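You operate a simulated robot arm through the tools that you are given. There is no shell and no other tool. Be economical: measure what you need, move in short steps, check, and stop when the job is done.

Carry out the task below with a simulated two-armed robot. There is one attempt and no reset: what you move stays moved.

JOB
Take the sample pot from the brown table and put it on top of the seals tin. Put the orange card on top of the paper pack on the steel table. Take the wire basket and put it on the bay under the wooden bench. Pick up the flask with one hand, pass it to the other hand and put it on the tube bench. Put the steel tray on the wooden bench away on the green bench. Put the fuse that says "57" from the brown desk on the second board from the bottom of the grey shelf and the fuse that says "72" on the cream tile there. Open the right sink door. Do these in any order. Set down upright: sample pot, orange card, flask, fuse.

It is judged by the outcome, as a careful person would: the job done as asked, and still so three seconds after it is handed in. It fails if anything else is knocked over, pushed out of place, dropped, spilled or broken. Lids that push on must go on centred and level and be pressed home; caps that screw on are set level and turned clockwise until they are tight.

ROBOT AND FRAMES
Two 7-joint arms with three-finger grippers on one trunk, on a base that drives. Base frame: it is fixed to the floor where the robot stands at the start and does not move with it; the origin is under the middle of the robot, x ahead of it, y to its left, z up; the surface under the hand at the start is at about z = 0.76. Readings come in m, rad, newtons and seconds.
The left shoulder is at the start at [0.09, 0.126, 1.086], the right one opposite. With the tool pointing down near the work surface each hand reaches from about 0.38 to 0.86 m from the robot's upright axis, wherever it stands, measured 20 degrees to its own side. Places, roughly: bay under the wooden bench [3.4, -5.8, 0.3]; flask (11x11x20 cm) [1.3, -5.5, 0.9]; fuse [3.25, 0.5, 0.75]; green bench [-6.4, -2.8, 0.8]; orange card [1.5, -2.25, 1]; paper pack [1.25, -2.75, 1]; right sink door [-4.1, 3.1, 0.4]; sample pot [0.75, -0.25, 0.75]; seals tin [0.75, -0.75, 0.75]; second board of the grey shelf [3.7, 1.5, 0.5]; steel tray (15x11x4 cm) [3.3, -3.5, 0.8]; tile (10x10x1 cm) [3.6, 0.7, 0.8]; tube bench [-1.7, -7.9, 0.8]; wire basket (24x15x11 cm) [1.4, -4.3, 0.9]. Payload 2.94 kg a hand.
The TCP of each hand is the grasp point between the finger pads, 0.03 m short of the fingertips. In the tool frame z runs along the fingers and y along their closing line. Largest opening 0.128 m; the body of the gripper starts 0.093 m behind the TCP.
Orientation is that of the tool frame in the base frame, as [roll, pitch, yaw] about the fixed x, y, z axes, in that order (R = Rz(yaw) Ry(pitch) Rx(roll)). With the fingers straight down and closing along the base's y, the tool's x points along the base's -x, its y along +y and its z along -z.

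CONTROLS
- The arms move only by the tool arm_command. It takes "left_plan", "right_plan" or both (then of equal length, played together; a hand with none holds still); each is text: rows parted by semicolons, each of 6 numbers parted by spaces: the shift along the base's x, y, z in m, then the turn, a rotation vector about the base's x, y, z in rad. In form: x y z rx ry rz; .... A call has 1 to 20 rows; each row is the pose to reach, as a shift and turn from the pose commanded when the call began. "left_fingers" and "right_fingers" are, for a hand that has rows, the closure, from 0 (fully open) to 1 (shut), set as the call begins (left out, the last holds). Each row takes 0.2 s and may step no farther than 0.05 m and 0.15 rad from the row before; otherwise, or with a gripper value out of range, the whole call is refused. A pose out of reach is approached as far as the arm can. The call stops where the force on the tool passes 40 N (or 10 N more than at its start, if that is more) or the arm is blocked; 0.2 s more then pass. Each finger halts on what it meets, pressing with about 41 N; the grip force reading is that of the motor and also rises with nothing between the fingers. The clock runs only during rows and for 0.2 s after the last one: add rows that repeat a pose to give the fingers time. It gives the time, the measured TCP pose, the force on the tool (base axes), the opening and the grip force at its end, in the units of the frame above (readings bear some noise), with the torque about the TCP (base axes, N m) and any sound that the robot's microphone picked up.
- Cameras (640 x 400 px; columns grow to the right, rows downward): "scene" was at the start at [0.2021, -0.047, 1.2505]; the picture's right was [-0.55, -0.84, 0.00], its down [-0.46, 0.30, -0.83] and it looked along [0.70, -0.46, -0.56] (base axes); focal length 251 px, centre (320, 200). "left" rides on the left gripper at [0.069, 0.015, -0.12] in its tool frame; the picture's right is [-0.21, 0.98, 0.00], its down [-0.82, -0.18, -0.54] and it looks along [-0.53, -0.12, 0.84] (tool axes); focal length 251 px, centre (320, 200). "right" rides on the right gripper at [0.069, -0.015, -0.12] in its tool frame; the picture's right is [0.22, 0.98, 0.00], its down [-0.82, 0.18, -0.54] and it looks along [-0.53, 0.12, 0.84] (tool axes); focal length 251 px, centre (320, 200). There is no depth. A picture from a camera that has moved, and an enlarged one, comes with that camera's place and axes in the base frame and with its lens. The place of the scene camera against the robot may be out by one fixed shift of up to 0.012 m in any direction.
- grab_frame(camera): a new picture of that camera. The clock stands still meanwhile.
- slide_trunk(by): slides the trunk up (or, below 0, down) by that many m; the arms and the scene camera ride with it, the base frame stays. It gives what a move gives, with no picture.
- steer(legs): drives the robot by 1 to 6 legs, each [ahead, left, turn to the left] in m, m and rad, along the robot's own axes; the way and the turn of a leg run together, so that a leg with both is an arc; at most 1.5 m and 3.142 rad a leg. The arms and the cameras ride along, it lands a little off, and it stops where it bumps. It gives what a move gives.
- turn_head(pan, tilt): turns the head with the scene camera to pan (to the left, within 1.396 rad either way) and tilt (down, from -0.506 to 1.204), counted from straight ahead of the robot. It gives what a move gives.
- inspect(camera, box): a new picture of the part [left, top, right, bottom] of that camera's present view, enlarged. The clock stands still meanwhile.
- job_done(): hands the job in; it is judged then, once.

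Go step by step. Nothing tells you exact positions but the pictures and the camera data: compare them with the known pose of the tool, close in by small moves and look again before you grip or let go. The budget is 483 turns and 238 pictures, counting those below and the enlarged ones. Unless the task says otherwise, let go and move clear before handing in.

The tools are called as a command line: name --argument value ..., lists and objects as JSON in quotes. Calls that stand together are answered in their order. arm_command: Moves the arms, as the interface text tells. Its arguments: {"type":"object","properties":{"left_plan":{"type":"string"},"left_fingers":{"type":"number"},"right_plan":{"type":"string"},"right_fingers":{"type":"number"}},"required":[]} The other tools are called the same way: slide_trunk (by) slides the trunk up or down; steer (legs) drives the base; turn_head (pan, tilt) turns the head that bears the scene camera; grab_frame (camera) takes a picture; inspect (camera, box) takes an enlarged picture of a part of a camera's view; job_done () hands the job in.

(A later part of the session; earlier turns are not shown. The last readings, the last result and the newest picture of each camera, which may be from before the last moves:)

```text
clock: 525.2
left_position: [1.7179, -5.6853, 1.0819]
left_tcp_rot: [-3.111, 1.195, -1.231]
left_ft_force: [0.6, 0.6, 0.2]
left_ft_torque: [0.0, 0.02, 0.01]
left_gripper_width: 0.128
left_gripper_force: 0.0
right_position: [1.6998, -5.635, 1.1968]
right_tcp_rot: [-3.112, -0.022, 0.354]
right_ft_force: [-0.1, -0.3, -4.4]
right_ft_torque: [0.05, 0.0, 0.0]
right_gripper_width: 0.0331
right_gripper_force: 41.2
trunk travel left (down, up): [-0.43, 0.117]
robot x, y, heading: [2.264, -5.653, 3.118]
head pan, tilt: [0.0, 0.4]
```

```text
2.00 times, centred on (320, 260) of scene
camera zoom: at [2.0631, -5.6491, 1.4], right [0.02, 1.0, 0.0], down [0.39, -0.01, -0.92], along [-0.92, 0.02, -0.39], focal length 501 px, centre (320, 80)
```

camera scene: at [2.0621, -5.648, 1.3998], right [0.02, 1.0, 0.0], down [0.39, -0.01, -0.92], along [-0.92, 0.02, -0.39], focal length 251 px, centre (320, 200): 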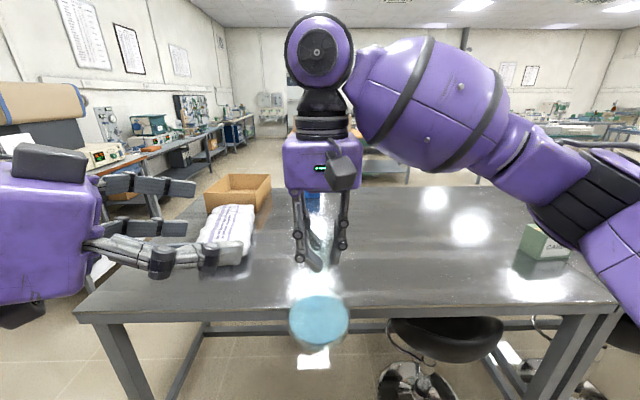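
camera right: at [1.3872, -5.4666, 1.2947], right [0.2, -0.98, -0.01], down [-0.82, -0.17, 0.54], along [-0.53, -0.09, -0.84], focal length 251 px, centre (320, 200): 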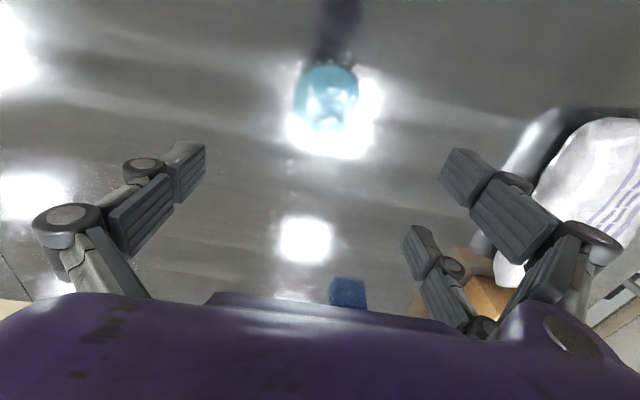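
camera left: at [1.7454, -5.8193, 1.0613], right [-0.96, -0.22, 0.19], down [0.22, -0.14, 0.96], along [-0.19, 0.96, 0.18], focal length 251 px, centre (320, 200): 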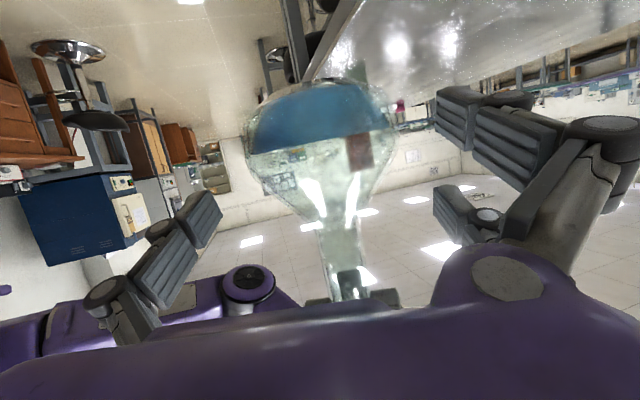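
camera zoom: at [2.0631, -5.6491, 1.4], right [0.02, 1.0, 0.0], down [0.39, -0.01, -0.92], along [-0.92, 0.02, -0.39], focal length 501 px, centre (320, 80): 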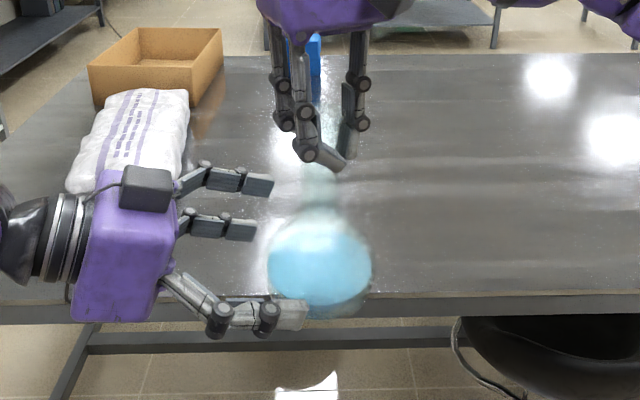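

The bulb is centred on the approach line. Final 5 cm advance, then close.

arm_command --left_plan "-0.008 0.022 -0.009 0 0 0; -0.0155 0.043 -0.018 0 0 0; -0.0155 0.043 -0.018 0 0 0"

grab_frame --camera "left"

```text
clock: 526.0
left_position: [1.7017, -5.6428, 1.0637]
left_tcp_rot: [-3.108, 1.195, -1.229]
left_ft_force: [0.6, -0.6, 0.0]
left_ft_torque: [0.0, 0.03, 0.0]
left_gripper_width: 0.1277
left_gripper_force: 0.0
right_position: [1.699, -5.6339, 1.196]
right_tcp_rot: [-3.112, -0.022, 0.356]
right_ft_force: [0.4, -0.2, -2.9]
right_ft_torque: [0.03, 0.04, 0.03]
right_gripper_width: 0.033
right_gripper_force: 40.9
trunk travel left (down, up): [-0.43, 0.117]
robot x, y, heading: [2.2647, -5.6539, 3.121]
head pan, tilt: [0.0, 0.4]
```

```text
71 pictures are left
camera left: at [1.7289, -5.7766, 1.0445], right [-0.96, -0.22, 0.19], down [0.22, -0.14, 0.96], along [-0.19, 0.96, 0.18], focal length 251 px, centre (320, 200)
```

left: 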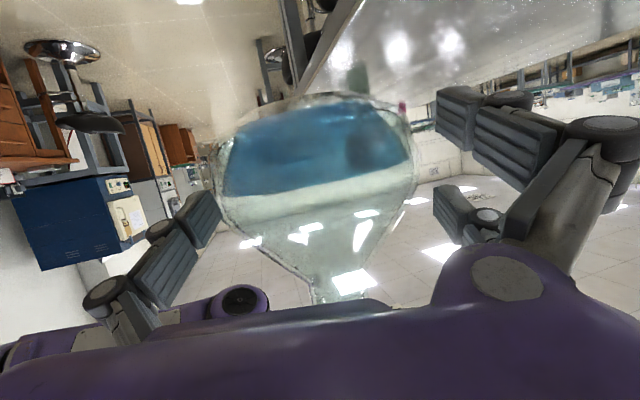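

Centred within 3 mm. Closing the left hand gently on the bulb.

arm_command --left_plan "0.003 0.001 0 0 0 0; 0.003 0.001 0 0 0 0"

arm_command --left_plan "0 0 0 0 0 0; 0 0 0 0 0 0; 0 0 0 0 0 0; 0 0 0 0 0 0" --left_fingers 1

```text
clock: 526.6
left_position: [1.7049, -5.6413, 1.0649]
left_tcp_rot: [-3.108, 1.194, -1.229]
left_ft_force: [-0.3, 0.5, -0.2]
left_ft_torque: [0.02, 0.01, 0.01]
left_gripper_width: 0.128
left_gripper_force: 0.1
right_position: [1.6981, -5.6329, 1.1953]
right_tcp_rot: [-3.112, -0.023, 0.356]
right_ft_force: [0.3, 0.8, -3.3]
right_ft_torque: [0.02, -0.01, -0.04]
right_gripper_width: 0.0331
right_gripper_force: 40.5
trunk travel left (down, up): [-0.43, 0.117]
robot x, y, heading: [2.2657, -5.655, 3.118]
head pan, tilt: [0.0, 0.4]
```

```text
clock: 527.6
left_position: [1.7048, -5.6414, 1.0634]
left_tcp_rot: [-3.106, 1.193, -1.225]
left_ft_force: [-8.1, -12.4, -1.9]
left_ft_torque: [0.56, -0.97, 0.17]
left_gripper_width: 0.1039
left_gripper_force: 41.5
right_position: [1.6989, -5.6327, 1.1955]
right_tcp_rot: [-3.113, -0.024, 0.355]
right_ft_force: [9.1, 11.8, 2.0]
right_ft_torque: [1.03, -0.19, -0.01]
right_gripper_width: 0.033
right_gripper_force: 41.1
trunk travel left (down, up): [-0.43, 0.117]
robot x, y, heading: [2.2661, -5.6557, 3.114]
head pan, tilt: [0.0, 0.4]
```

Held at 10.4 cm width. Now the right hand lets go and rises off the neck.

arm_command --right_plan "0 0 0 0 0 0; 0 0 0 0 0 0; 0 0 0 0 0 0; 0 0 0 0 0 0; 0 0 0.02 0 0 0; 0 0 0.05 0 0 0; 0 0 0.08 0 0 0; 0 0 0.11 0 0 0; 0 0.03 0.13 0 0 0; 0 0.07 0.14 0 0 0; 0 0.11 0.14 0 0 0" --right_fingers 0

grab_frame --camera "scene"

```text
clock: 530.0
left_position: [1.7048, -5.6401, 1.064]
left_tcp_rot: [-3.11, 1.193, -1.232]
left_ft_force: [-0.6, 0.3, -3.6]
left_ft_torque: [0.0, -0.02, 0.03]
left_gripper_width: 0.1031
left_gripper_force: 40.7
right_position: [1.6993, -5.521, 1.3366]
right_tcp_rot: [-3.112, -0.023, 0.355]
right_ft_force: [0.1, -0.1, 0.2]
right_ft_torque: [-0.03, 0.03, -0.03]
right_gripper_width: 0.1278
right_gripper_force: 0.0
trunk travel left (down, up): [-0.43, 0.117]
robot x, y, heading: [2.2647, -5.6562, 3.116]
head pan, tilt: [0.0, 0.4]
```

```text
70 pictures are left
camera scene: at [2.0629, -5.647, 1.4], right [0.02, 1.0, 0.0], down [0.39, -0.01, -0.92], along [-0.92, 0.02, -0.39], focal length 251 px, centre (320, 200)
```

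scene: 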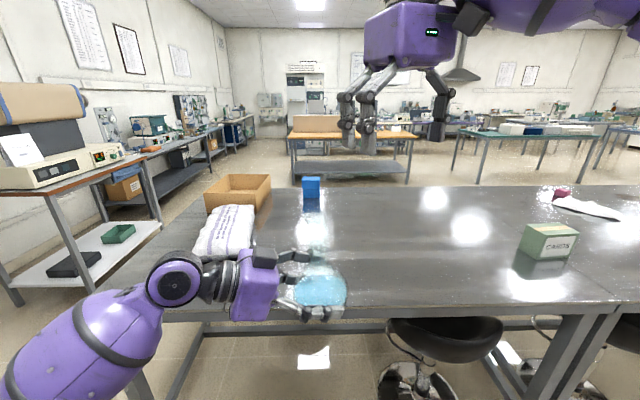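

The flask is now in the left hand, upright. I drive around the south end of the tables toward the tube bench.

steer --legs '[[0.1, 0.0, 0.02], [0, 0.9, 0], [1.5, 0, 0]]'

turn_head --pan 0.6 --tilt 0.3

arm_command --right_plan "0 0 0 0 0 0; 0 0 0 0 0 0; 0 0 0 0 0 0; 0 0 0 0 0 0"

grab_frame --camera "scene"

```text
clock: 546.3
left_position: [0.0975, -6.5676, 1.0637]
left_tcp_rot: [-3.108, 1.195, -1.215]
left_ft_force: [-0.2, 0.2, -3.9]
left_ft_torque: [0.04, -0.01, -0.01]
left_gripper_width: 0.1024
left_gripper_force: 41.0
right_position: [0.0899, -6.4492, 1.3363]
right_tcp_rot: [-3.112, -0.023, 0.372]
right_ft_force: [-0.7, -0.1, 0.1]
right_ft_torque: [0.01, -0.03, 0.0]
right_gripper_width: 0.1279
right_gripper_force: 0.2
trunk travel left (down, up): [-0.43, 0.117]
robot x, y, heading: [0.6583, -6.5734, 3.134]
head pan, tilt: [0.0, 0.4]
```

```text
clock: 547.3
left_position: [0.0979, -6.5666, 1.0653]
left_tcp_rot: [-3.108, 1.192, -1.213]
left_ft_force: [0.1, 0.1, -3.6]
left_ft_torque: [0.03, 0.01, 0.04]
left_gripper_width: 0.1026
left_gripper_force: 41.1
right_position: [0.0903, -6.4489, 1.3355]
right_tcp_rot: [-3.114, -0.022, 0.371]
right_ft_force: [0.8, 0.6, 1.1]
right_ft_torque: [0.0, 0.01, 0.0]
right_gripper_width: 0.1277
right_gripper_force: 0.0
trunk travel left (down, up): [-0.43, 0.117]
robot x, y, heading: [0.6584, -6.5697, 3.137]
head pan, tilt: [0.6, 0.3]
```

```text
clock: 548.3
left_position: [0.0977, -6.5662, 1.0648]
left_tcp_rot: [-3.109, 1.193, -1.214]
left_ft_force: [0.8, 0.1, -3.8]
left_ft_torque: [0.02, -0.03, 0.01]
left_gripper_width: 0.1024
left_gripper_force: 40.9
right_position: [0.0903, -6.4494, 1.3358]
right_tcp_rot: [-3.113, -0.024, 0.372]
right_ft_force: [-1.4, -0.4, -0.1]
right_ft_torque: [0.03, 0.0, 0.0]
right_gripper_width: 0.1282
right_gripper_force: 0.0
trunk travel left (down, up): [-0.43, 0.117]
robot x, y, heading: [0.6575, -6.5724, 3.134]
head pan, tilt: [0.6, 0.3]
```

```text
69 pictures are left
camera scene: at [0.4708, -6.6208, 1.4092], right [-0.56, 0.83, 0.0], down [0.25, 0.17, -0.96], along [-0.79, -0.53, -0.3], focal length 251 px, centre (320, 200)
```

scene: 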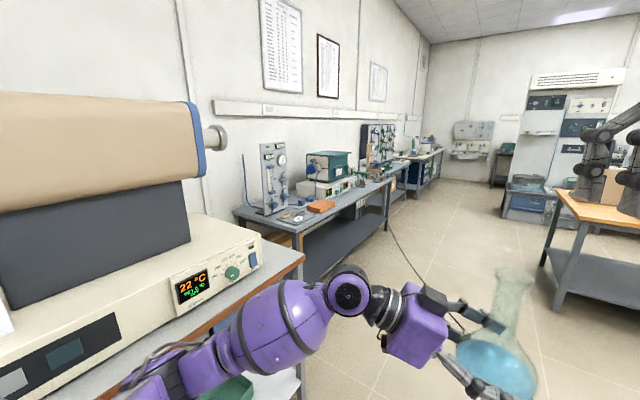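

The tube bench is the grey bench ahead on the left, front edge at y≈-7.43. I drive beside it and turn to face it.

steer --legs '[[1.1, 0.0, 0], [1.05, 0.0, 0], [0, 0, 1.57]]'

turn_head --pan 0.0 --tilt 0.55

arm_command --right_plan "0 0 0 0 0 0; 0 0 0 0 0 0; 0 0 0 0 0 0; 0 0 0 0 0 0"

grab_frame --camera "scene"

```text
clock: 562.9
left_position: [-1.5137, -7.1221, 1.0634]
left_tcp_rot: [-3.109, 1.193, 0.362]
left_ft_force: [-0.6, 0.3, -4.0]
left_ft_torque: [0.01, 0.02, 0.04]
left_gripper_width: 0.1018
left_gripper_force: 41.0
right_position: [-1.63, -7.1304, 1.3361]
right_tcp_rot: [-3.114, -0.023, 1.946]
right_ft_force: [-0.9, -0.4, 0.1]
right_ft_torque: [0.01, 0.03, 0.02]
right_gripper_width: 0.1279
right_gripper_force: 0.0
trunk travel left (down, up): [-0.43, 0.117]
robot x, y, heading: [-1.5077, -6.5621, -1.58]
head pan, tilt: [0.6, 0.3]
```

```text
clock: 563.9
left_position: [-1.5142, -7.1228, 1.064]
left_tcp_rot: [-3.108, 1.194, 0.363]
left_ft_force: [-0.8, 0.5, -3.4]
left_ft_torque: [0.03, -0.01, 0.0]
left_gripper_width: 0.1017
left_gripper_force: 40.8
right_position: [-1.6302, -7.1297, 1.3359]
right_tcp_rot: [-3.113, -0.023, 1.947]
right_ft_force: [-0.1, 0.0, -0.6]
right_ft_torque: [0.02, -0.03, -0.01]
right_gripper_width: 0.1277
right_gripper_force: 0.1
trunk travel left (down, up): [-0.43, 0.117]
robot x, y, heading: [-1.5122, -6.5636, -1.577]
head pan, tilt: [0.0, 0.55]
```

```text
clock: 564.9
left_position: [-1.5134, -7.1219, 1.0639]
left_tcp_rot: [-3.109, 1.193, 0.361]
left_ft_force: [-0.3, 0.6, -3.9]
left_ft_torque: [0.02, -0.01, 0.0]
left_gripper_width: 0.1021
left_gripper_force: 41.2
right_position: [-1.6298, -7.1309, 1.3366]
right_tcp_rot: [-3.113, -0.022, 1.946]
right_ft_force: [0.4, -0.5, -0.2]
right_ft_torque: [0.03, 0.0, -0.07]
right_gripper_width: 0.1281
right_gripper_force: 0.1
trunk travel left (down, up): [-0.43, 0.117]
robot x, y, heading: [-1.5136, -6.5671, -1.574]
head pan, tilt: [0.0, 0.55]
```

```text
68 pictures are left
camera scene: at [-1.5195, -6.7518, 1.3862], right [-1.0, 0.0, 0.0], down [0.0, 0.52, -0.85], along [0.0, -0.85, -0.52], focal length 251 px, centre (320, 200)
```

scene: 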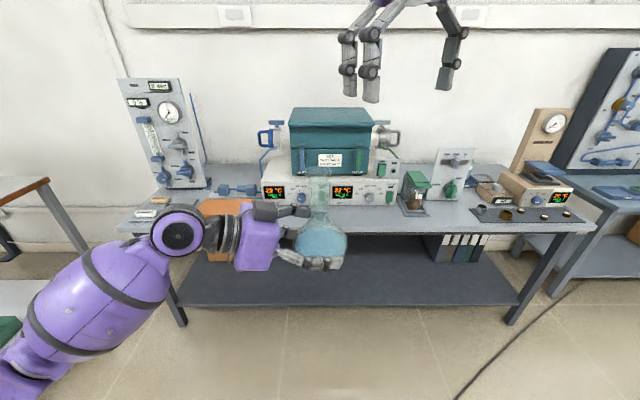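

There is a free strip at the bench front. The grip width creeps slightly, so I place promptly: drive forward, then lower with the trunk.

steer --legs '[[0.43, 0, 0]]'

slide_trunk --by -0.12

grab_frame --camera "left"

grab_frame --camera "scene"

```text
clock: 567.5
left_position: [-1.5149, -7.5564, 1.0654]
left_tcp_rot: [-3.108, 1.194, 0.361]
left_ft_force: [0.1, 0.4, -4.1]
left_ft_torque: [0.01, 0.0, -0.01]
left_gripper_width: 0.1019
left_gripper_force: 41.2
right_position: [-1.6319, -7.5642, 1.3362]
right_tcp_rot: [-3.113, -0.021, 1.947]
right_ft_force: [0.1, 0.5, 0.2]
right_ft_torque: [-0.01, 0.03, 0.01]
right_gripper_width: 0.128
right_gripper_force: 0.0
trunk travel left (down, up): [-0.43, 0.117]
robot x, y, heading: [-1.5108, -6.9987, -1.574]
head pan, tilt: [0.0, 0.55]
```

```text
clock: 569.0
left_position: [-1.5144, -7.5559, 0.945]
left_tcp_rot: [-3.112, 1.197, 0.36]
left_ft_force: [0.9, 0.2, -3.0]
left_ft_torque: [-0.02, 0.02, 0.03]
left_gripper_width: 0.1018
left_gripper_force: 40.8
right_position: [-1.6321, -7.5642, 1.2164]
right_tcp_rot: [-3.112, -0.021, 1.948]
right_ft_force: [0.4, 0.3, 0.4]
right_ft_torque: [-0.02, 0.01, -0.02]
right_gripper_width: 0.1279
right_gripper_force: 0.0
trunk travel left (down, up): [-0.31, 0.237]
robot x, y, heading: [-1.5104, -6.9991, -1.577]
head pan, tilt: [0.0, 0.55]
```

```text
67 pictures are left
camera left: at [-1.381, -7.5247, 0.9249], right [0.24, -0.95, 0.19], down [0.14, 0.23, 0.96], along [-0.96, -0.21, 0.18], focal length 251 px, centre (320, 200)
```

left: 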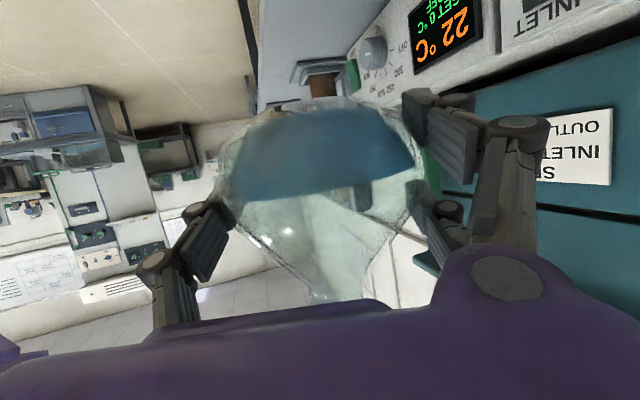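

```text
66 pictures are left
camera scene: at [-1.5211, -7.2192, 1.2638], right [-1.0, 0.0, 0.0], down [0.0, 0.52, -0.85], along [0.0, -0.85, -0.52], focal length 251 px, centre (320, 200)
```

scene: 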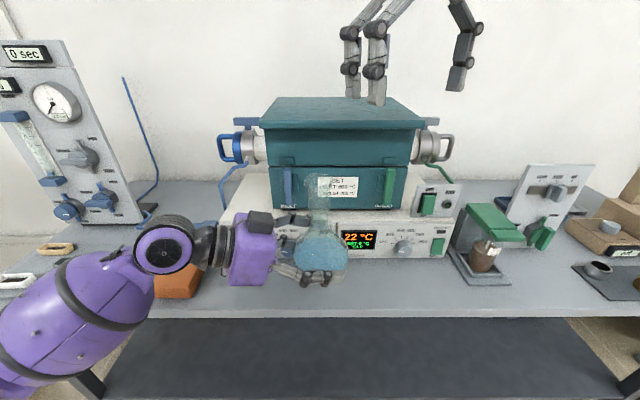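

I need to be sure about the bench edge position and height. Zooming in.

inspect --camera "scene" --box '[220, 200, 440, 340]'

```text
2.86 times, centred on (330, 270) of scene
camera zoom: at [-1.5211, -7.2192, 1.2638], right [-1.0, 0.0, 0.0], down [0.0, 0.52, -0.85], along [0.0, -0.85, -0.52], focal length 716 px, centre (291, 0)
```

zoom: 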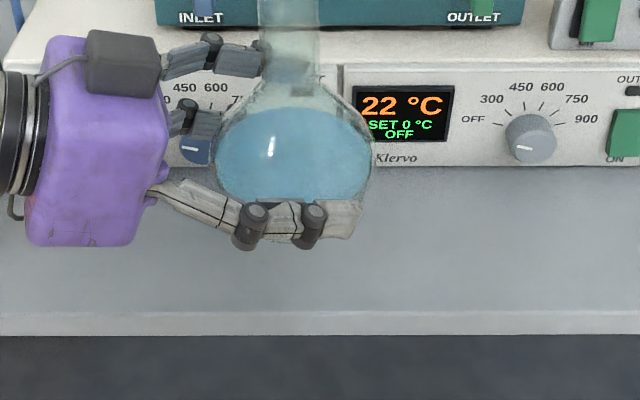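

The bench front edge is really at y≈-7.57 and the device front at -7.74, top z≈0.76. I move 8.5 cm further in, then lower part way.

steer --legs '[[0.085, 0, 0]]'

slide_trunk --by -0.07

inspect --camera "scene" --box '[220, 200, 440, 340]'

grab_frame --camera "left"

```text
clock: 570.1
left_position: [-1.5136, -7.6398, 0.9437]
left_tcp_rot: [-3.108, 1.194, 0.364]
left_ft_force: [0.0, 0.2, -4.1]
left_ft_torque: [0.01, 0.0, 0.01]
left_gripper_width: 0.1019
left_gripper_force: 40.9
right_position: [-1.6305, -7.6484, 1.2157]
right_tcp_rot: [-3.114, -0.024, 1.946]
right_ft_force: [-0.9, -0.7, -0.3]
right_ft_torque: [0.04, -0.02, -0.01]
right_gripper_width: 0.1278
right_gripper_force: 0.0
trunk travel left (down, up): [-0.31, 0.237]
robot x, y, heading: [-1.5124, -7.0829, -1.577]
head pan, tilt: [0.0, 0.55]
```

```text
clock: 571.2
left_position: [-1.5152, -7.6388, 0.8756]
left_tcp_rot: [-3.112, 1.193, 0.36]
left_ft_force: [0.5, 0.1, -4.6]
left_ft_torque: [-0.03, -0.03, 0.0]
left_gripper_width: 0.1019
left_gripper_force: 41.3
right_position: [-1.631, -7.6482, 1.1475]
right_tcp_rot: [-3.112, -0.022, 1.948]
right_ft_force: [0.5, 0.5, 0.6]
right_ft_torque: [-0.05, 0.0, 0.01]
right_gripper_width: 0.1283
right_gripper_force: 0.0
trunk travel left (down, up): [-0.24, 0.307]
robot x, y, heading: [-1.5147, -7.0826, -1.573]
head pan, tilt: [0.0, 0.55]
```

```text
2.86 times, centred on (330, 270) of scene
camera zoom: at [-1.5213, -7.3219, 1.1931], right [-1.0, 0.0, 0.0], down [0.0, 0.52, -0.85], along [0.0, -0.85, -0.52], focal length 716 px, centre (291, 0)
```

zoom: 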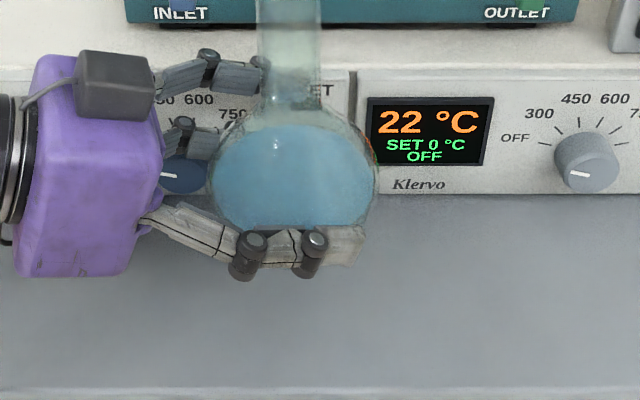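

```text
63 pictures are left
camera left: at [-1.3808, -7.6081, 0.8549], right [0.24, -0.95, 0.19], down [0.14, 0.23, 0.96], along [-0.96, -0.21, 0.18], focal length 251 px, centre (320, 200)
```

left: 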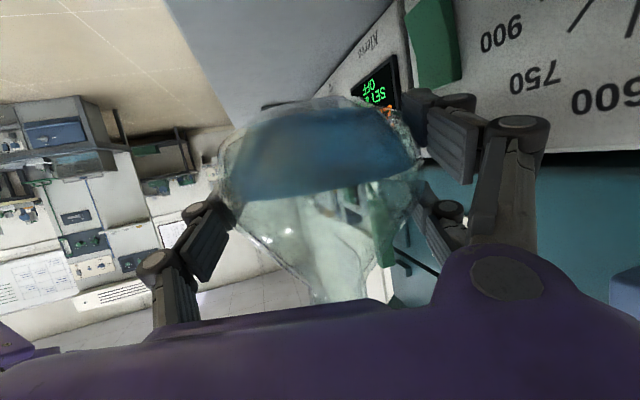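

Positioned over the strip. Lowering in small trunk steps and watching the load.

slide_trunk --by -0.025

slide_trunk --by -0.012

inspect --camera "scene" --box '[220, 200, 440, 340]'

```text
clock: 571.9
left_position: [-1.5137, -7.639, 0.8499]
left_tcp_rot: [-3.111, 1.194, 0.361]
left_ft_force: [-0.1, -0.1, -3.4]
left_ft_torque: [0.02, -0.01, -0.01]
left_gripper_width: 0.1018
left_gripper_force: 41.1
right_position: [-1.6309, -7.6467, 1.1215]
right_tcp_rot: [-3.112, -0.021, 1.949]
right_ft_force: [-1.3, 0.6, -0.5]
right_ft_torque: [-0.04, 0.0, 0.0]
right_gripper_width: 0.1279
right_gripper_force: 0.1
trunk travel left (down, up): [-0.215, 0.332]
robot x, y, heading: [-1.5166, -7.0858, -1.572]
head pan, tilt: [0.0, 0.55]
```

```text
clock: 572.5
left_position: [-1.5147, -7.6381, 0.8379]
left_tcp_rot: [-3.109, 1.194, 0.359]
left_ft_force: [0.5, 0.8, -3.2]
left_ft_torque: [0.01, -0.02, 0.02]
left_gripper_width: 0.102
left_gripper_force: 40.9
right_position: [-1.6312, -7.647, 1.1102]
right_tcp_rot: [-3.112, -0.021, 1.947]
right_ft_force: [-0.1, 1.3, 0.1]
right_ft_torque: [-0.05, -0.01, -0.01]
right_gripper_width: 0.128
right_gripper_force: 0.2
trunk travel left (down, up): [-0.203, 0.344]
robot x, y, heading: [-1.512, -7.0843, -1.571]
head pan, tilt: [0.0, 0.55]
```

```text
2.86 times, centred on (330, 270) of scene
camera zoom: at [-1.5213, -7.3345, 1.1528], right [-1.0, 0.0, 0.0], down [0.0, 0.52, -0.85], along [0.0, -0.85, -0.52], focal length 716 px, centre (291, 0)
```

zoom: 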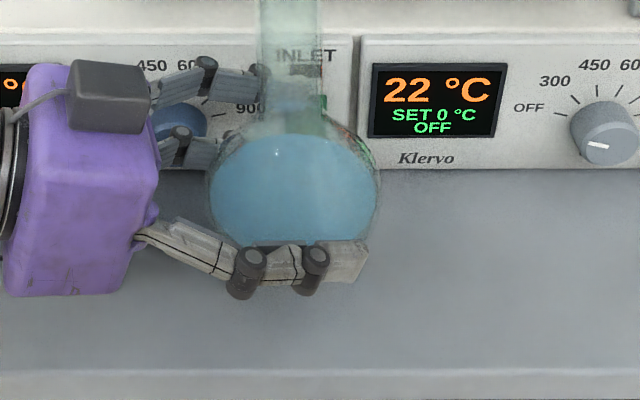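

arm_command --left_plan "0 0 -0.004 0 0 0; 0 0 -0.008 0 0 0; 0 0 -0.008 0 0 0"

arm_command --left_plan "0 0 -0.004 0 0 0; 0 0 -0.008 0 0 0; 0 0 -0.008 0 0 0"

```text
clock: 573.3
left_position: [-1.514, -7.6406, 0.8292]
left_tcp_rot: [-3.105, 1.195, 0.366]
left_ft_force: [0.7, 1.1, -4.2]
left_ft_torque: [-0.01, 0.01, -0.01]
left_gripper_width: 0.1016
left_gripper_force: 41.3
right_position: [-1.6315, -7.6478, 1.1093]
right_tcp_rot: [-3.115, -0.022, 1.949]
right_ft_force: [-0.2, -0.1, -0.6]
right_ft_torque: [0.01, 0.01, -0.01]
right_gripper_width: 0.128
right_gripper_force: 0.0
trunk travel left (down, up): [-0.203, 0.344]
robot x, y, heading: [-1.5169, -7.0829, -1.583]
head pan, tilt: [0.0, 0.55]
```

```text
clock: 574.1
left_position: [-1.5143, -7.6394, 0.8216]
left_tcp_rot: [-3.108, 1.194, 0.362]
left_ft_force: [0.6, 0.0, -4.3]
left_ft_torque: [0.0, -0.01, 0.01]
left_gripper_width: 0.1017
left_gripper_force: 40.7
right_position: [-1.6313, -7.6485, 1.1092]
right_tcp_rot: [-3.113, -0.023, 1.948]
right_ft_force: [-0.9, -0.2, 0.8]
right_ft_torque: [0.02, -0.03, -0.02]
right_gripper_width: 0.128
right_gripper_force: 0.0
trunk travel left (down, up): [-0.203, 0.344]
robot x, y, heading: [-1.5138, -7.0803, -1.576]
head pan, tilt: [0.0, 0.55]
```

arm_command --left_plan "0 0 -0.004 0 0 0; 0 0 -0.007 0 0 0; 0 0 -0.007 0 0 0"

grab_frame --camera "left"

```text
clock: 574.9
left_position: [-1.5151, -7.6411, 0.8142]
left_tcp_rot: [-3.105, 1.195, 0.363]
left_ft_force: [-0.5, -0.2, -3.9]
left_ft_torque: [0.0, 0.01, 0.0]
left_gripper_width: 0.1017
left_gripper_force: 40.7
right_position: [-1.6313, -7.6479, 1.1092]
right_tcp_rot: [-3.113, -0.024, 1.95]
right_ft_force: [-1.3, 0.1, 0.1]
right_ft_torque: [-0.03, 0.01, -0.02]
right_gripper_width: 0.1278
right_gripper_force: 0.0
trunk travel left (down, up): [-0.203, 0.344]
robot x, y, heading: [-1.5107, -7.0793, -1.577]
head pan, tilt: [0.0, 0.55]
```

```text
61 pictures are left
camera left: at [-1.3807, -7.6079, 0.7942], right [0.24, -0.95, 0.19], down [0.14, 0.22, 0.97], along [-0.96, -0.21, 0.18], focal length 251 px, centre (320, 200)
```

left: 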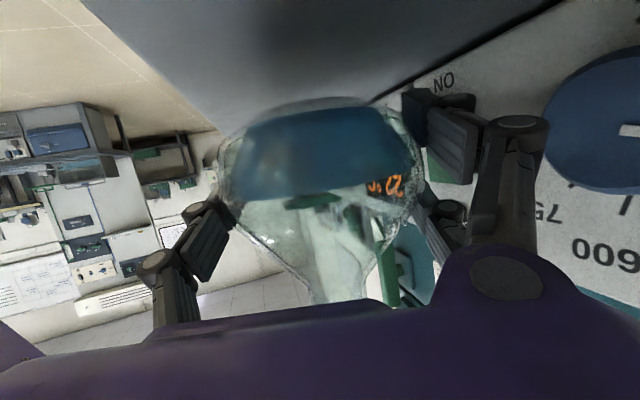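

The flask bottom is within about a centimetre of the bench. Lowering in 3–4 mm steps.

arm_command --left_plan "0 0 -0.004 0 0 0; 0 0 -0.004 0 0 0"

arm_command --left_plan "0 0 -0.004 0 0 0; 0 0 -0.004 0 0 0"

arm_command --left_plan "0 0 -0.003 0 0 0; 0 0 -0.003 0 0 0"

```text
clock: 575.5
left_position: [-1.5127, -7.6385, 0.8098]
left_tcp_rot: [-3.107, 1.195, 0.362]
left_ft_force: [-0.4, -0.4, -4.4]
left_ft_torque: [0.02, 0.01, -0.02]
left_gripper_width: 0.1017
left_gripper_force: 40.8
right_position: [-1.6308, -7.6477, 1.11]
right_tcp_rot: [-3.115, -0.022, 1.949]
right_ft_force: [0.6, 0.5, -0.5]
right_ft_torque: [-0.03, -0.02, 0.0]
right_gripper_width: 0.1278
right_gripper_force: 0.0
trunk travel left (down, up): [-0.203, 0.344]
robot x, y, heading: [-1.5133, -7.0814, -1.573]
head pan, tilt: [0.0, 0.55]
```

```text
clock: 576.1
left_position: [-1.5143, -7.6388, 0.806]
left_tcp_rot: [-3.107, 1.193, 0.362]
left_ft_force: [0.7, -0.2, -4.2]
left_ft_torque: [0.02, 0.0, 0.01]
left_gripper_width: 0.1017
left_gripper_force: 41.5
right_position: [-1.6313, -7.6479, 1.1089]
right_tcp_rot: [-3.116, -0.022, 1.949]
right_ft_force: [0.2, -0.2, -0.1]
right_ft_torque: [0.01, 0.0, -0.01]
right_gripper_width: 0.1279
right_gripper_force: 0.0
trunk travel left (down, up): [-0.203, 0.344]
robot x, y, heading: [-1.5137, -7.0866, -1.573]
head pan, tilt: [0.0, 0.55]
```

```text
clock: 576.7
left_position: [-1.5152, -7.6394, 0.803]
left_tcp_rot: [-3.107, 1.194, 0.362]
left_ft_force: [0.4, -0.3, -4.0]
left_ft_torque: [0.02, -0.01, 0.0]
left_gripper_width: 0.1018
left_gripper_force: 40.9
right_position: [-1.6309, -7.6485, 1.11]
right_tcp_rot: [-3.113, -0.023, 1.947]
right_ft_force: [0.1, 0.2, 0.5]
right_ft_torque: [-0.03, 0.0, 0.0]
right_gripper_width: 0.128
right_gripper_force: 0.0
trunk travel left (down, up): [-0.203, 0.344]
robot x, y, heading: [-1.5142, -7.0808, -1.576]
head pan, tilt: [0.0, 0.55]
```

inspect --camera "scene" --box '[240, 210, 400, 330]'

```text
3.33 times, centred on (320, 270) of scene
camera zoom: at [-1.5213, -7.335, 1.1527], right [-1.0, 0.0, 0.0], down [0.0, 0.52, -0.85], along [0.0, -0.85, -0.52], focal length 835 px, centre (320, -33)
```

zoom: 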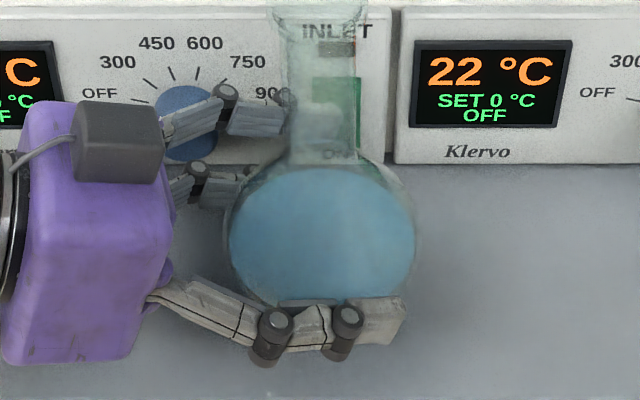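

No contact yet; continuing slowly.

arm_command --left_plan "0 0 -0.004 0 0 0; 0 0 -0.004 0 0 0"

arm_command --left_plan "0 0 -0.004 0 0 0; 0 0 -0.004 0 0 0"

arm_command --left_plan "0 0 -0.003 0 0 0; 0 0 -0.003 0 0 0"

```text
clock: 577.3
left_position: [-1.5144, -7.6399, 0.7994]
left_tcp_rot: [-3.106, 1.194, 0.363]
left_ft_force: [-0.5, -0.7, -3.6]
left_ft_torque: [-0.04, 0.02, -0.01]
left_gripper_width: 0.1016
left_gripper_force: 40.7
right_position: [-1.6312, -7.647, 1.1099]
right_tcp_rot: [-3.113, -0.022, 1.947]
right_ft_force: [-0.9, 0.0, 0.2]
right_ft_torque: [0.01, 0.0, -0.03]
right_gripper_width: 0.1281
right_gripper_force: 0.0
trunk travel left (down, up): [-0.203, 0.344]
robot x, y, heading: [-1.5128, -7.0826, -1.577]
head pan, tilt: [0.0, 0.55]
```

```text
clock: 577.9
left_position: [-1.5146, -7.6397, 0.7953]
left_tcp_rot: [-3.104, 1.193, 0.363]
left_ft_force: [-0.5, 0.2, -3.4]
left_ft_torque: [-0.01, -0.01, 0.0]
left_gripper_width: 0.1014
left_gripper_force: 40.9
right_position: [-1.6308, -7.648, 1.1101]
right_tcp_rot: [-3.113, -0.024, 1.947]
right_ft_force: [-0.2, 1.1, 0.0]
right_ft_torque: [0.0, -0.02, -0.03]
right_gripper_width: 0.128
right_gripper_force: 0.1
trunk travel left (down, up): [-0.203, 0.344]
robot x, y, heading: [-1.5135, -7.0816, -1.576]
head pan, tilt: [0.0, 0.55]
```

```text
clock: 578.5
left_position: [-1.5153, -7.6403, 0.7944]
left_tcp_rot: [-3.112, 1.198, 0.359]
left_ft_force: [1.6, -0.1, 7.4]
left_ft_torque: [0.25, -0.19, -0.02]
left_gripper_width: 0.1018
left_gripper_force: 41.0
right_position: [-1.6299, -7.6479, 1.1098]
right_tcp_rot: [-3.11, -0.023, 1.948]
right_ft_force: [-0.9, 0.6, -0.8]
right_ft_torque: [-0.02, 0.02, 0.03]
right_gripper_width: 0.1276
right_gripper_force: 0.0
trunk travel left (down, up): [-0.203, 0.344]
robot x, y, heading: [-1.5132, -7.0784, -1.574]
head pan, tilt: [0.0, 0.55]
```

Contact. I press 2 mm more to seat the base flush, then open only slightly.

arm_command --left_plan "0 0 -0.002 0 0 0; 0 0 -0.002 0 0 0"

arm_command --left_plan "0 0 0.001 0 0 0; 0 0 0.001 0 0 0; 0 0 0.001 0 0 0" --left_fingers 0.12

grab_frame --camera "left"

```text
clock: 579.1
left_position: [-1.5147, -7.6397, 0.7934]
left_tcp_rot: [-3.119, 1.2, 0.353]
left_ft_force: [1.5, -4.8, 22.4]
left_ft_torque: [0.52, -0.3, -0.08]
left_gripper_width: 0.1018
left_gripper_force: 40.6
right_position: [-1.6314, -7.6475, 1.1103]
right_tcp_rot: [-3.111, -0.023, 1.947]
right_ft_force: [0.3, 1.1, 0.0]
right_ft_torque: [-0.01, -0.02, 0.02]
right_gripper_width: 0.1284
right_gripper_force: 0.0
trunk travel left (down, up): [-0.203, 0.344]
robot x, y, heading: [-1.5136, -7.0828, -1.577]
head pan, tilt: [0.0, 0.55]
```

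```text
clock: 579.9
left_position: [-1.5145, -7.6394, 0.7909]
left_tcp_rot: [-3.106, 1.192, 0.362]
left_ft_force: [-3.9, 0.5, 6.5]
left_ft_torque: [-0.35, 0.02, -0.21]
left_gripper_width: 0.1118
left_gripper_force: 0.0
right_position: [-1.6313, -7.6476, 1.1102]
right_tcp_rot: [-3.114, -0.021, 1.948]
right_ft_force: [-0.1, -0.1, 1.0]
right_ft_torque: [0.01, 0.0, 0.02]
right_gripper_width: 0.1283
right_gripper_force: 0.0
trunk travel left (down, up): [-0.203, 0.344]
robot x, y, heading: [-1.51, -7.0856, -1.572]
head pan, tilt: [0.0, 0.55]
```

```text
59 pictures are left
camera left: at [-1.3808, -7.6077, 0.7715], right [0.24, -0.95, 0.19], down [0.13, 0.22, 0.97], along [-0.96, -0.21, 0.18], focal length 251 px, centre (320, 200)
```

left: 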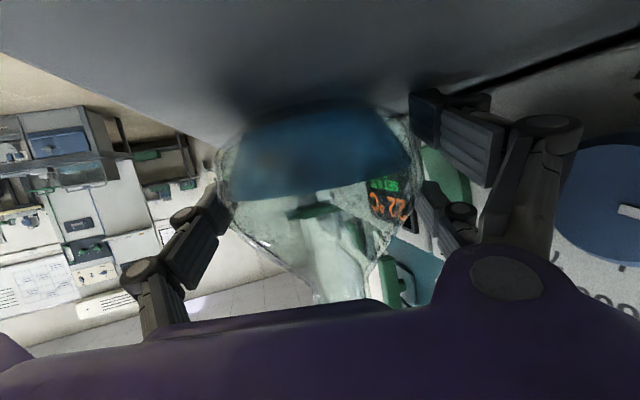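

Released. I open a touch more and withdraw horizontally along the hand's axis.

arm_command --left_plan "0 0 0.002 0 0 0; 0 0 0.003 0 0 0; 0.014 0.005 0.004 0 0 0; 0.033 0.012 0.006 0 0 0; 0.056 0.021 0.01 0 0 0; 0.084 0.032 0.016 0 0 0; 0.117 0.044 0.022 0 0 0; 0.15 0.056 0.03 0 0 0" --left_fingers 0.05

grab_frame --camera "scene"

```text
clock: 581.7
left_position: [-1.3636, -7.5816, 0.821]
left_tcp_rot: [-3.109, 1.194, 0.361]
left_ft_force: [0.3, -0.9, 0.3]
left_ft_torque: [-0.02, 0.0, -0.01]
left_gripper_width: 0.1218
left_gripper_force: 0.7
right_position: [-1.6313, -7.6478, 1.1093]
right_tcp_rot: [-3.113, -0.022, 1.946]
right_ft_force: [0.6, 0.1, 0.0]
right_ft_torque: [0.0, -0.01, -0.01]
right_gripper_width: 0.1278
right_gripper_force: 0.0
trunk travel left (down, up): [-0.203, 0.344]
robot x, y, heading: [-1.5139, -7.0845, -1.574]
head pan, tilt: [0.0, 0.55]
```

```text
58 pictures are left
camera scene: at [-1.521, -7.3343, 1.1529], right [-1.0, 0.0, 0.0], down [0.0, 0.52, -0.85], along [0.0, -0.85, -0.52], focal length 251 px, centre (320, 200)
```

scene: 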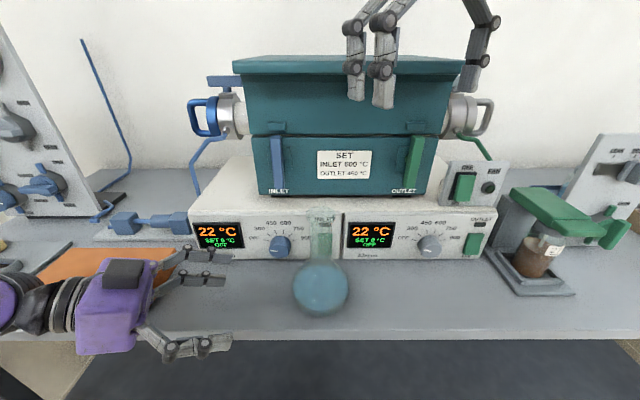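

The flask stands on the tube bench. I raise the trunk, back away, and drive back east and north toward the wooden bench for the tray.

arm_command --left_plan "0.02 0.03 0.03 0 0 0; 0.03 0.06 0.06 0 0 0; 0.03 0.1 0.09 0 0 0; 0.03 0.13 0.1 0 0 0"

steer --legs '[[-0.41, 0, 0]]'

slide_trunk --by 0.2

steer --legs '[[0, 1.5, 0], [0, 1.5, 0], [0, 0.7, 0]]'

```text
clock: 582.7
left_position: [-1.3296, -7.4525, 0.9251]
left_tcp_rot: [3.13, 1.204, 0.299]
left_ft_force: [1.5, 1.9, -4.4]
left_ft_torque: [-0.11, 0.46, 0.15]
left_gripper_width: 0.1219
left_gripper_force: 0.1
left hand out of reach, approached as far as the arm can: row 4
right_position: [-1.6323, -7.6466, 1.1101]
right_tcp_rot: [-3.112, -0.021, 1.948]
right_ft_force: [0.0, 0.3, -0.3]
right_ft_torque: [-0.01, -0.01, -0.02]
right_gripper_width: 0.1281
right_gripper_force: 0.0
trunk travel left (down, up): [-0.203, 0.344]
robot x, y, heading: [-1.5092, -7.0782, -1.572]
head pan, tilt: [0.0, 0.55]
```

```text
clock: 585.2
left_position: [-1.3262, -7.0422, 0.9219]
left_tcp_rot: [-3.124, 1.199, 0.335]
left_ft_force: [0.1, 0.7, 0.4]
left_ft_torque: [0.02, -0.01, 0.0]
left_gripper_width: 0.1216
left_gripper_force: 0.0
right_position: [-1.6296, -7.2384, 1.1095]
right_tcp_rot: [-3.111, -0.021, 1.949]
right_ft_force: [0.3, 0.4, 0.0]
right_ft_torque: [-0.03, -0.03, 0.0]
right_gripper_width: 0.1281
right_gripper_force: 0.2
trunk travel left (down, up): [-0.203, 0.344]
robot x, y, heading: [-1.5116, -6.6689, -1.569]
head pan, tilt: [0.0, 0.55]
```

```text
clock: 587.4
left_position: [-1.3258, -7.0428, 1.1214]
left_tcp_rot: [-3.123, 1.196, 0.336]
left_ft_force: [-0.2, -1.1, 0.6]
left_ft_torque: [-0.04, 0.03, -0.02]
left_gripper_width: 0.1216
left_gripper_force: 0.1
right_position: [-1.6293, -7.2377, 1.3109]
right_tcp_rot: [-3.113, -0.023, 1.95]
right_ft_force: [0.6, 0.0, 0.3]
right_ft_torque: [-0.01, 0.0, 0.02]
right_gripper_width: 0.128
right_gripper_force: 0.0
trunk travel left (down, up): [-0.403, 0.144]
robot x, y, heading: [-1.5136, -6.6746, -1.571]
head pan, tilt: [0.0, 0.55]
```

```text
clock: 619.6
left_position: [2.3663, -7.0055, 1.1221]
left_tcp_rot: [-3.123, 1.199, 0.362]
left_ft_force: [0.3, 0.6, 0.5]
left_ft_torque: [0.0, -0.01, -0.02]
left_gripper_width: 0.1217
left_gripper_force: 0.1
right_position: [2.0687, -7.2089, 1.3084]
right_tcp_rot: [-3.115, -0.022, 1.977]
right_ft_force: [-1.2, -0.4, 0.8]
right_ft_torque: [0.01, -0.02, 0.0]
right_gripper_width: 0.128
right_gripper_force: 0.0
trunk travel left (down, up): [-0.403, 0.144]
robot x, y, heading: [2.1674, -6.6353, -1.544]
head pan, tilt: [0.0, 0.55]
```

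steer --legs '[[0, 0, 1.544], [0, 1.5, 0], [0, 1.5, 0], [0.0, 0.35, 0]]'

turn_head --pan -0.3 --tilt 0.45

arm_command --right_plan "0 0 0 0 0 0; 0 0 0 0 0 0; 0 0 0 0 0 0; 0 0 0 0 0 0"

grab_frame --camera "scene"

```text
clock: 653.1
left_position: [2.7084, -3.1059, 1.122]
left_tcp_rot: [-3.125, 1.199, 1.84]
left_ft_force: [-0.3, -0.1, -0.5]
left_ft_torque: [0.0, 0.0, 0.0]
left_gripper_width: 0.1217
left_gripper_force: 0.0
right_position: [2.8846, -3.4198, 1.3092]
right_tcp_rot: [-3.113, -0.021, -2.829]
right_ft_force: [0.8, 0.9, -0.5]
right_ft_torque: [0.02, 0.0, -0.01]
right_gripper_width: 0.1279
right_gripper_force: 0.0
trunk travel left (down, up): [-0.403, 0.144]
robot x, y, heading: [2.3255, -3.2672, -0.067]
head pan, tilt: [0.0, 0.55]
```

```text
clock: 653.9
left_position: [2.7086, -3.1038, 1.1215]
left_tcp_rot: [-3.126, 1.199, 1.838]
left_ft_force: [0.1, -0.2, 0.0]
left_ft_torque: [0.01, 0.01, -0.01]
left_gripper_width: 0.1217
left_gripper_force: 0.1
right_position: [2.8835, -3.4204, 1.3092]
right_tcp_rot: [-3.113, -0.023, -2.83]
right_ft_force: [-0.4, -0.1, 0.5]
right_ft_torque: [-0.04, 0.01, 0.02]
right_gripper_width: 0.1283
right_gripper_force: 0.0
trunk travel left (down, up): [-0.403, 0.144]
robot x, y, heading: [2.3271, -3.2673, -0.065]
head pan, tilt: [-0.3, 0.45]
```

```text
clock: 654.9
left_position: [2.7102, -3.1048, 1.1212]
left_tcp_rot: [-3.125, 1.198, 1.84]
left_ft_force: [0.4, 0.9, 0.0]
left_ft_torque: [-0.03, 0.02, 0.01]
left_gripper_width: 0.1214
left_gripper_force: 0.0
right_position: [2.8838, -3.4204, 1.3095]
right_tcp_rot: [-3.114, -0.024, -2.829]
right_ft_force: [-0.1, 0.2, -0.4]
right_ft_torque: [0.03, -0.01, 0.01]
right_gripper_width: 0.128
right_gripper_force: 0.0
trunk travel left (down, up): [-0.403, 0.144]
robot x, y, heading: [2.3243, -3.2658, -0.064]
head pan, tilt: [-0.3, 0.45]
```

```text
57 pictures are left
camera scene: at [2.5139, -3.3036, 1.3657], right [-0.36, -0.93, 0.0], down [-0.41, 0.16, -0.9], along [0.84, -0.32, -0.44], focal length 251 px, centre (320, 200)
```

scene: 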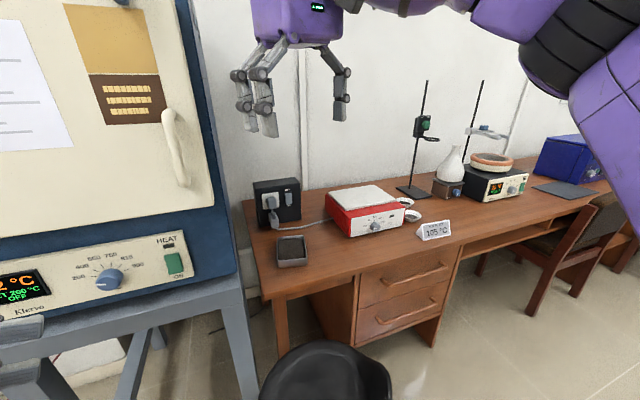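

The steel tray is at the bench's left end. Zooming.

inspect --camera "scene" --box '[230, 170, 370, 310]'

```text
2.86 times, centred on (300, 240) of scene
camera zoom: at [2.5139, -3.3036, 1.3657], right [-0.36, -0.93, 0.0], down [-0.41, 0.16, -0.9], along [0.84, -0.32, -0.44], focal length 716 px, centre (377, 86)
```

zoom: 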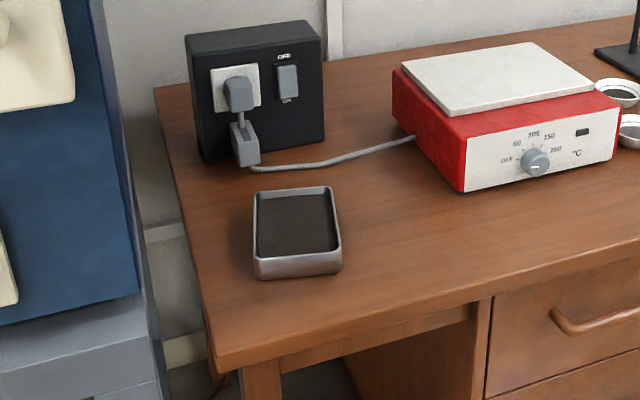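

Tray centre about [3.257, -3.473], long side toward the wall, turned about -0.23 rad. I first move the right hand away from the oven, turn it to match, and then shift the base.

arm_command --right_plan "-0.011 -0.045 -0.01 0 0 -0.06; -0.022 -0.09 -0.02 0 0 -0.12; -0.033 -0.135 -0.03 0 0 -0.18; -0.044 -0.18 -0.04 0 0 -0.24; -0.055 -0.225 -0.05 0 0 -0.3; -0.066 -0.27 -0.06 0 0 -0.36; -0.077 -0.315 -0.07 0 0 -0.42; -0.088 -0.36 -0.08 0 0 -0.48; -0.1 -0.4 -0.09 0 0 -0.54; -0.1 -0.4 -0.09 0 0 -0.54"

steer --legs '[[0.2, 0.31, 0.064]]'

slide_trunk --by -0.1

arm_command --right_plan "0 0 0 0 0 0"

grab_frame --camera "right"

```text
clock: 657.1
left_position: [2.7099, -3.1044, 1.1224]
left_tcp_rot: [-3.123, 1.199, 1.839]
left_ft_force: [0.7, 0.0, 0.5]
left_ft_torque: [0.02, -0.01, -0.02]
left_gripper_width: 0.1217
left_gripper_force: 0.1
right_position: [2.7849, -3.8174, 1.2206]
right_tcp_rot: [-3.113, -0.023, 2.912]
right_ft_force: [-0.7, 0.2, 0.2]
right_ft_torque: [-0.01, -0.02, 0.0]
right_gripper_width: 0.1279
right_gripper_force: 0.2
trunk travel left (down, up): [-0.403, 0.144]
robot x, y, heading: [2.3254, -3.2631, -0.069]
head pan, tilt: [-0.3, 0.45]
```

```text
clock: 660.4
left_position: [2.9076, -2.7754, 1.1222]
left_tcp_rot: [-3.125, 1.199, 1.908]
left_ft_force: [-0.1, 0.5, 0.3]
left_ft_torque: [0.03, 0.03, -0.01]
left_gripper_width: 0.1214
left_gripper_force: 0.1
right_position: [3.0325, -3.4801, 1.2204]
right_tcp_rot: [-3.113, -0.021, 2.983]
right_ft_force: [0.4, 0.8, 0.7]
right_ft_torque: [0.01, -0.01, 0.0]
right_gripper_width: 0.1278
right_gripper_force: 0.0
trunk travel left (down, up): [-0.403, 0.144]
robot x, y, heading: [2.5358, -2.9595, 0.004]
head pan, tilt: [-0.3, 0.45]
```

```text
clock: 661.7
left_position: [2.9076, -2.7752, 1.0237]
left_tcp_rot: [-3.125, 1.199, 1.906]
left_ft_force: [0.7, 0.1, -0.6]
left_ft_torque: [0.0, 0.0, 0.04]
left_gripper_width: 0.1215
left_gripper_force: 0.1
right_position: [3.0368, -3.4805, 1.1148]
right_tcp_rot: [-3.111, -0.032, 2.982]
right_ft_force: [-0.1, 0.4, 0.2]
right_ft_torque: [-0.02, -0.03, -0.02]
right_gripper_width: 0.128
right_gripper_force: 0.1
trunk travel left (down, up): [-0.303, 0.244]
robot x, y, heading: [2.5387, -2.9593, 0.004]
head pan, tilt: [-0.3, 0.45]
```

```text
clock: 662.1
left_position: [2.9082, -2.774, 1.0214]
left_tcp_rot: [-3.123, 1.199, 1.907]
left_ft_force: [-0.1, 0.2, 0.6]
left_ft_torque: [0.02, -0.02, 0.0]
left_gripper_width: 0.1219
left_gripper_force: 0.1
right_position: [3.036, -3.4811, 1.1149]
right_tcp_rot: [-3.111, -0.033, 2.983]
right_ft_force: [-0.2, -0.1, 0.0]
right_ft_torque: [-0.03, -0.02, 0.02]
right_gripper_width: 0.1281
right_gripper_force: 0.0
trunk travel left (down, up): [-0.303, 0.244]
robot x, y, heading: [2.5394, -2.9592, 0.001]
head pan, tilt: [-0.3, 0.45]
```

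```text
55 pictures are left
camera right: at [2.97, -3.4817, 1.2378], right [-0.06, 1.0, -0.02], down [0.86, 0.06, 0.51], along [0.51, 0.01, -0.86], focal length 251 px, centre (320, 200)
```

right: 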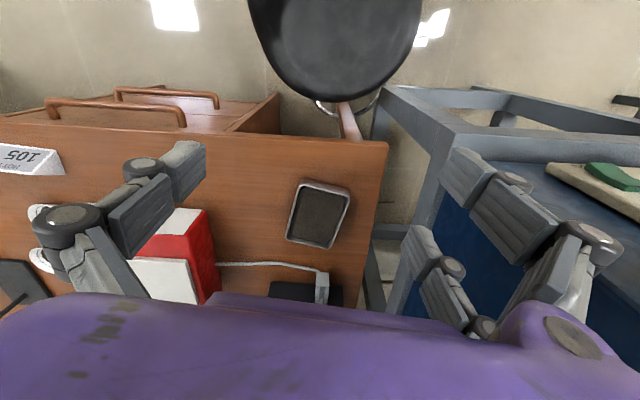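

Tray centre refined to [3.268, -3.478], matching the hand's yaw. I drive 8 cm ahead and put the hand above the tray.

steer --legs '[[0.08, 0, 0]]'

arm_command --right_plan "0.04 0 -0.03 0 0 0; 0.08 0.001 -0.07 0 0 0; 0.12 0.002 -0.11 0 0 0; 0.15 0.003 -0.15 0 0 0; 0.15 0.003 -0.17 0 0 0; 0.15 0.003 -0.17 0 0 0"

grab_frame --camera "right"

```text
clock: 663.2
left_position: [2.9886, -2.7749, 1.0215]
left_tcp_rot: [-3.123, 1.197, 1.909]
left_ft_force: [-0.1, -0.2, 0.0]
left_ft_torque: [0.01, 0.03, -0.04]
left_gripper_width: 0.1218
left_gripper_force: 0.1
right_position: [3.1173, -3.4798, 1.1152]
right_tcp_rot: [-3.113, -0.033, 2.983]
right_ft_force: [-0.2, 0.0, -0.2]
right_ft_torque: [0.0, 0.08, -0.03]
right_gripper_width: 0.1278
right_gripper_force: 0.1
trunk travel left (down, up): [-0.303, 0.244]
robot x, y, heading: [2.615, -2.9604, 0.004]
head pan, tilt: [-0.3, 0.45]
```

```text
refused: row 2 steps farther than a row can; nothing moved
```

```text
54 pictures are left
camera right: at [3.0512, -3.4815, 1.2375], right [-0.06, 1.0, -0.02], down [0.86, 0.06, 0.51], along [0.51, 0.01, -0.86], focal length 251 px, centre (320, 200)
```

right: 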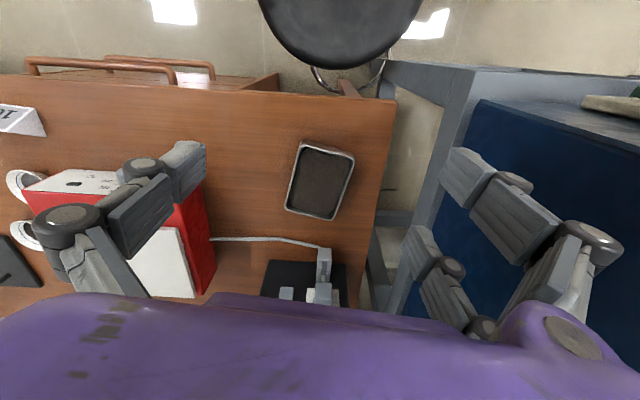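

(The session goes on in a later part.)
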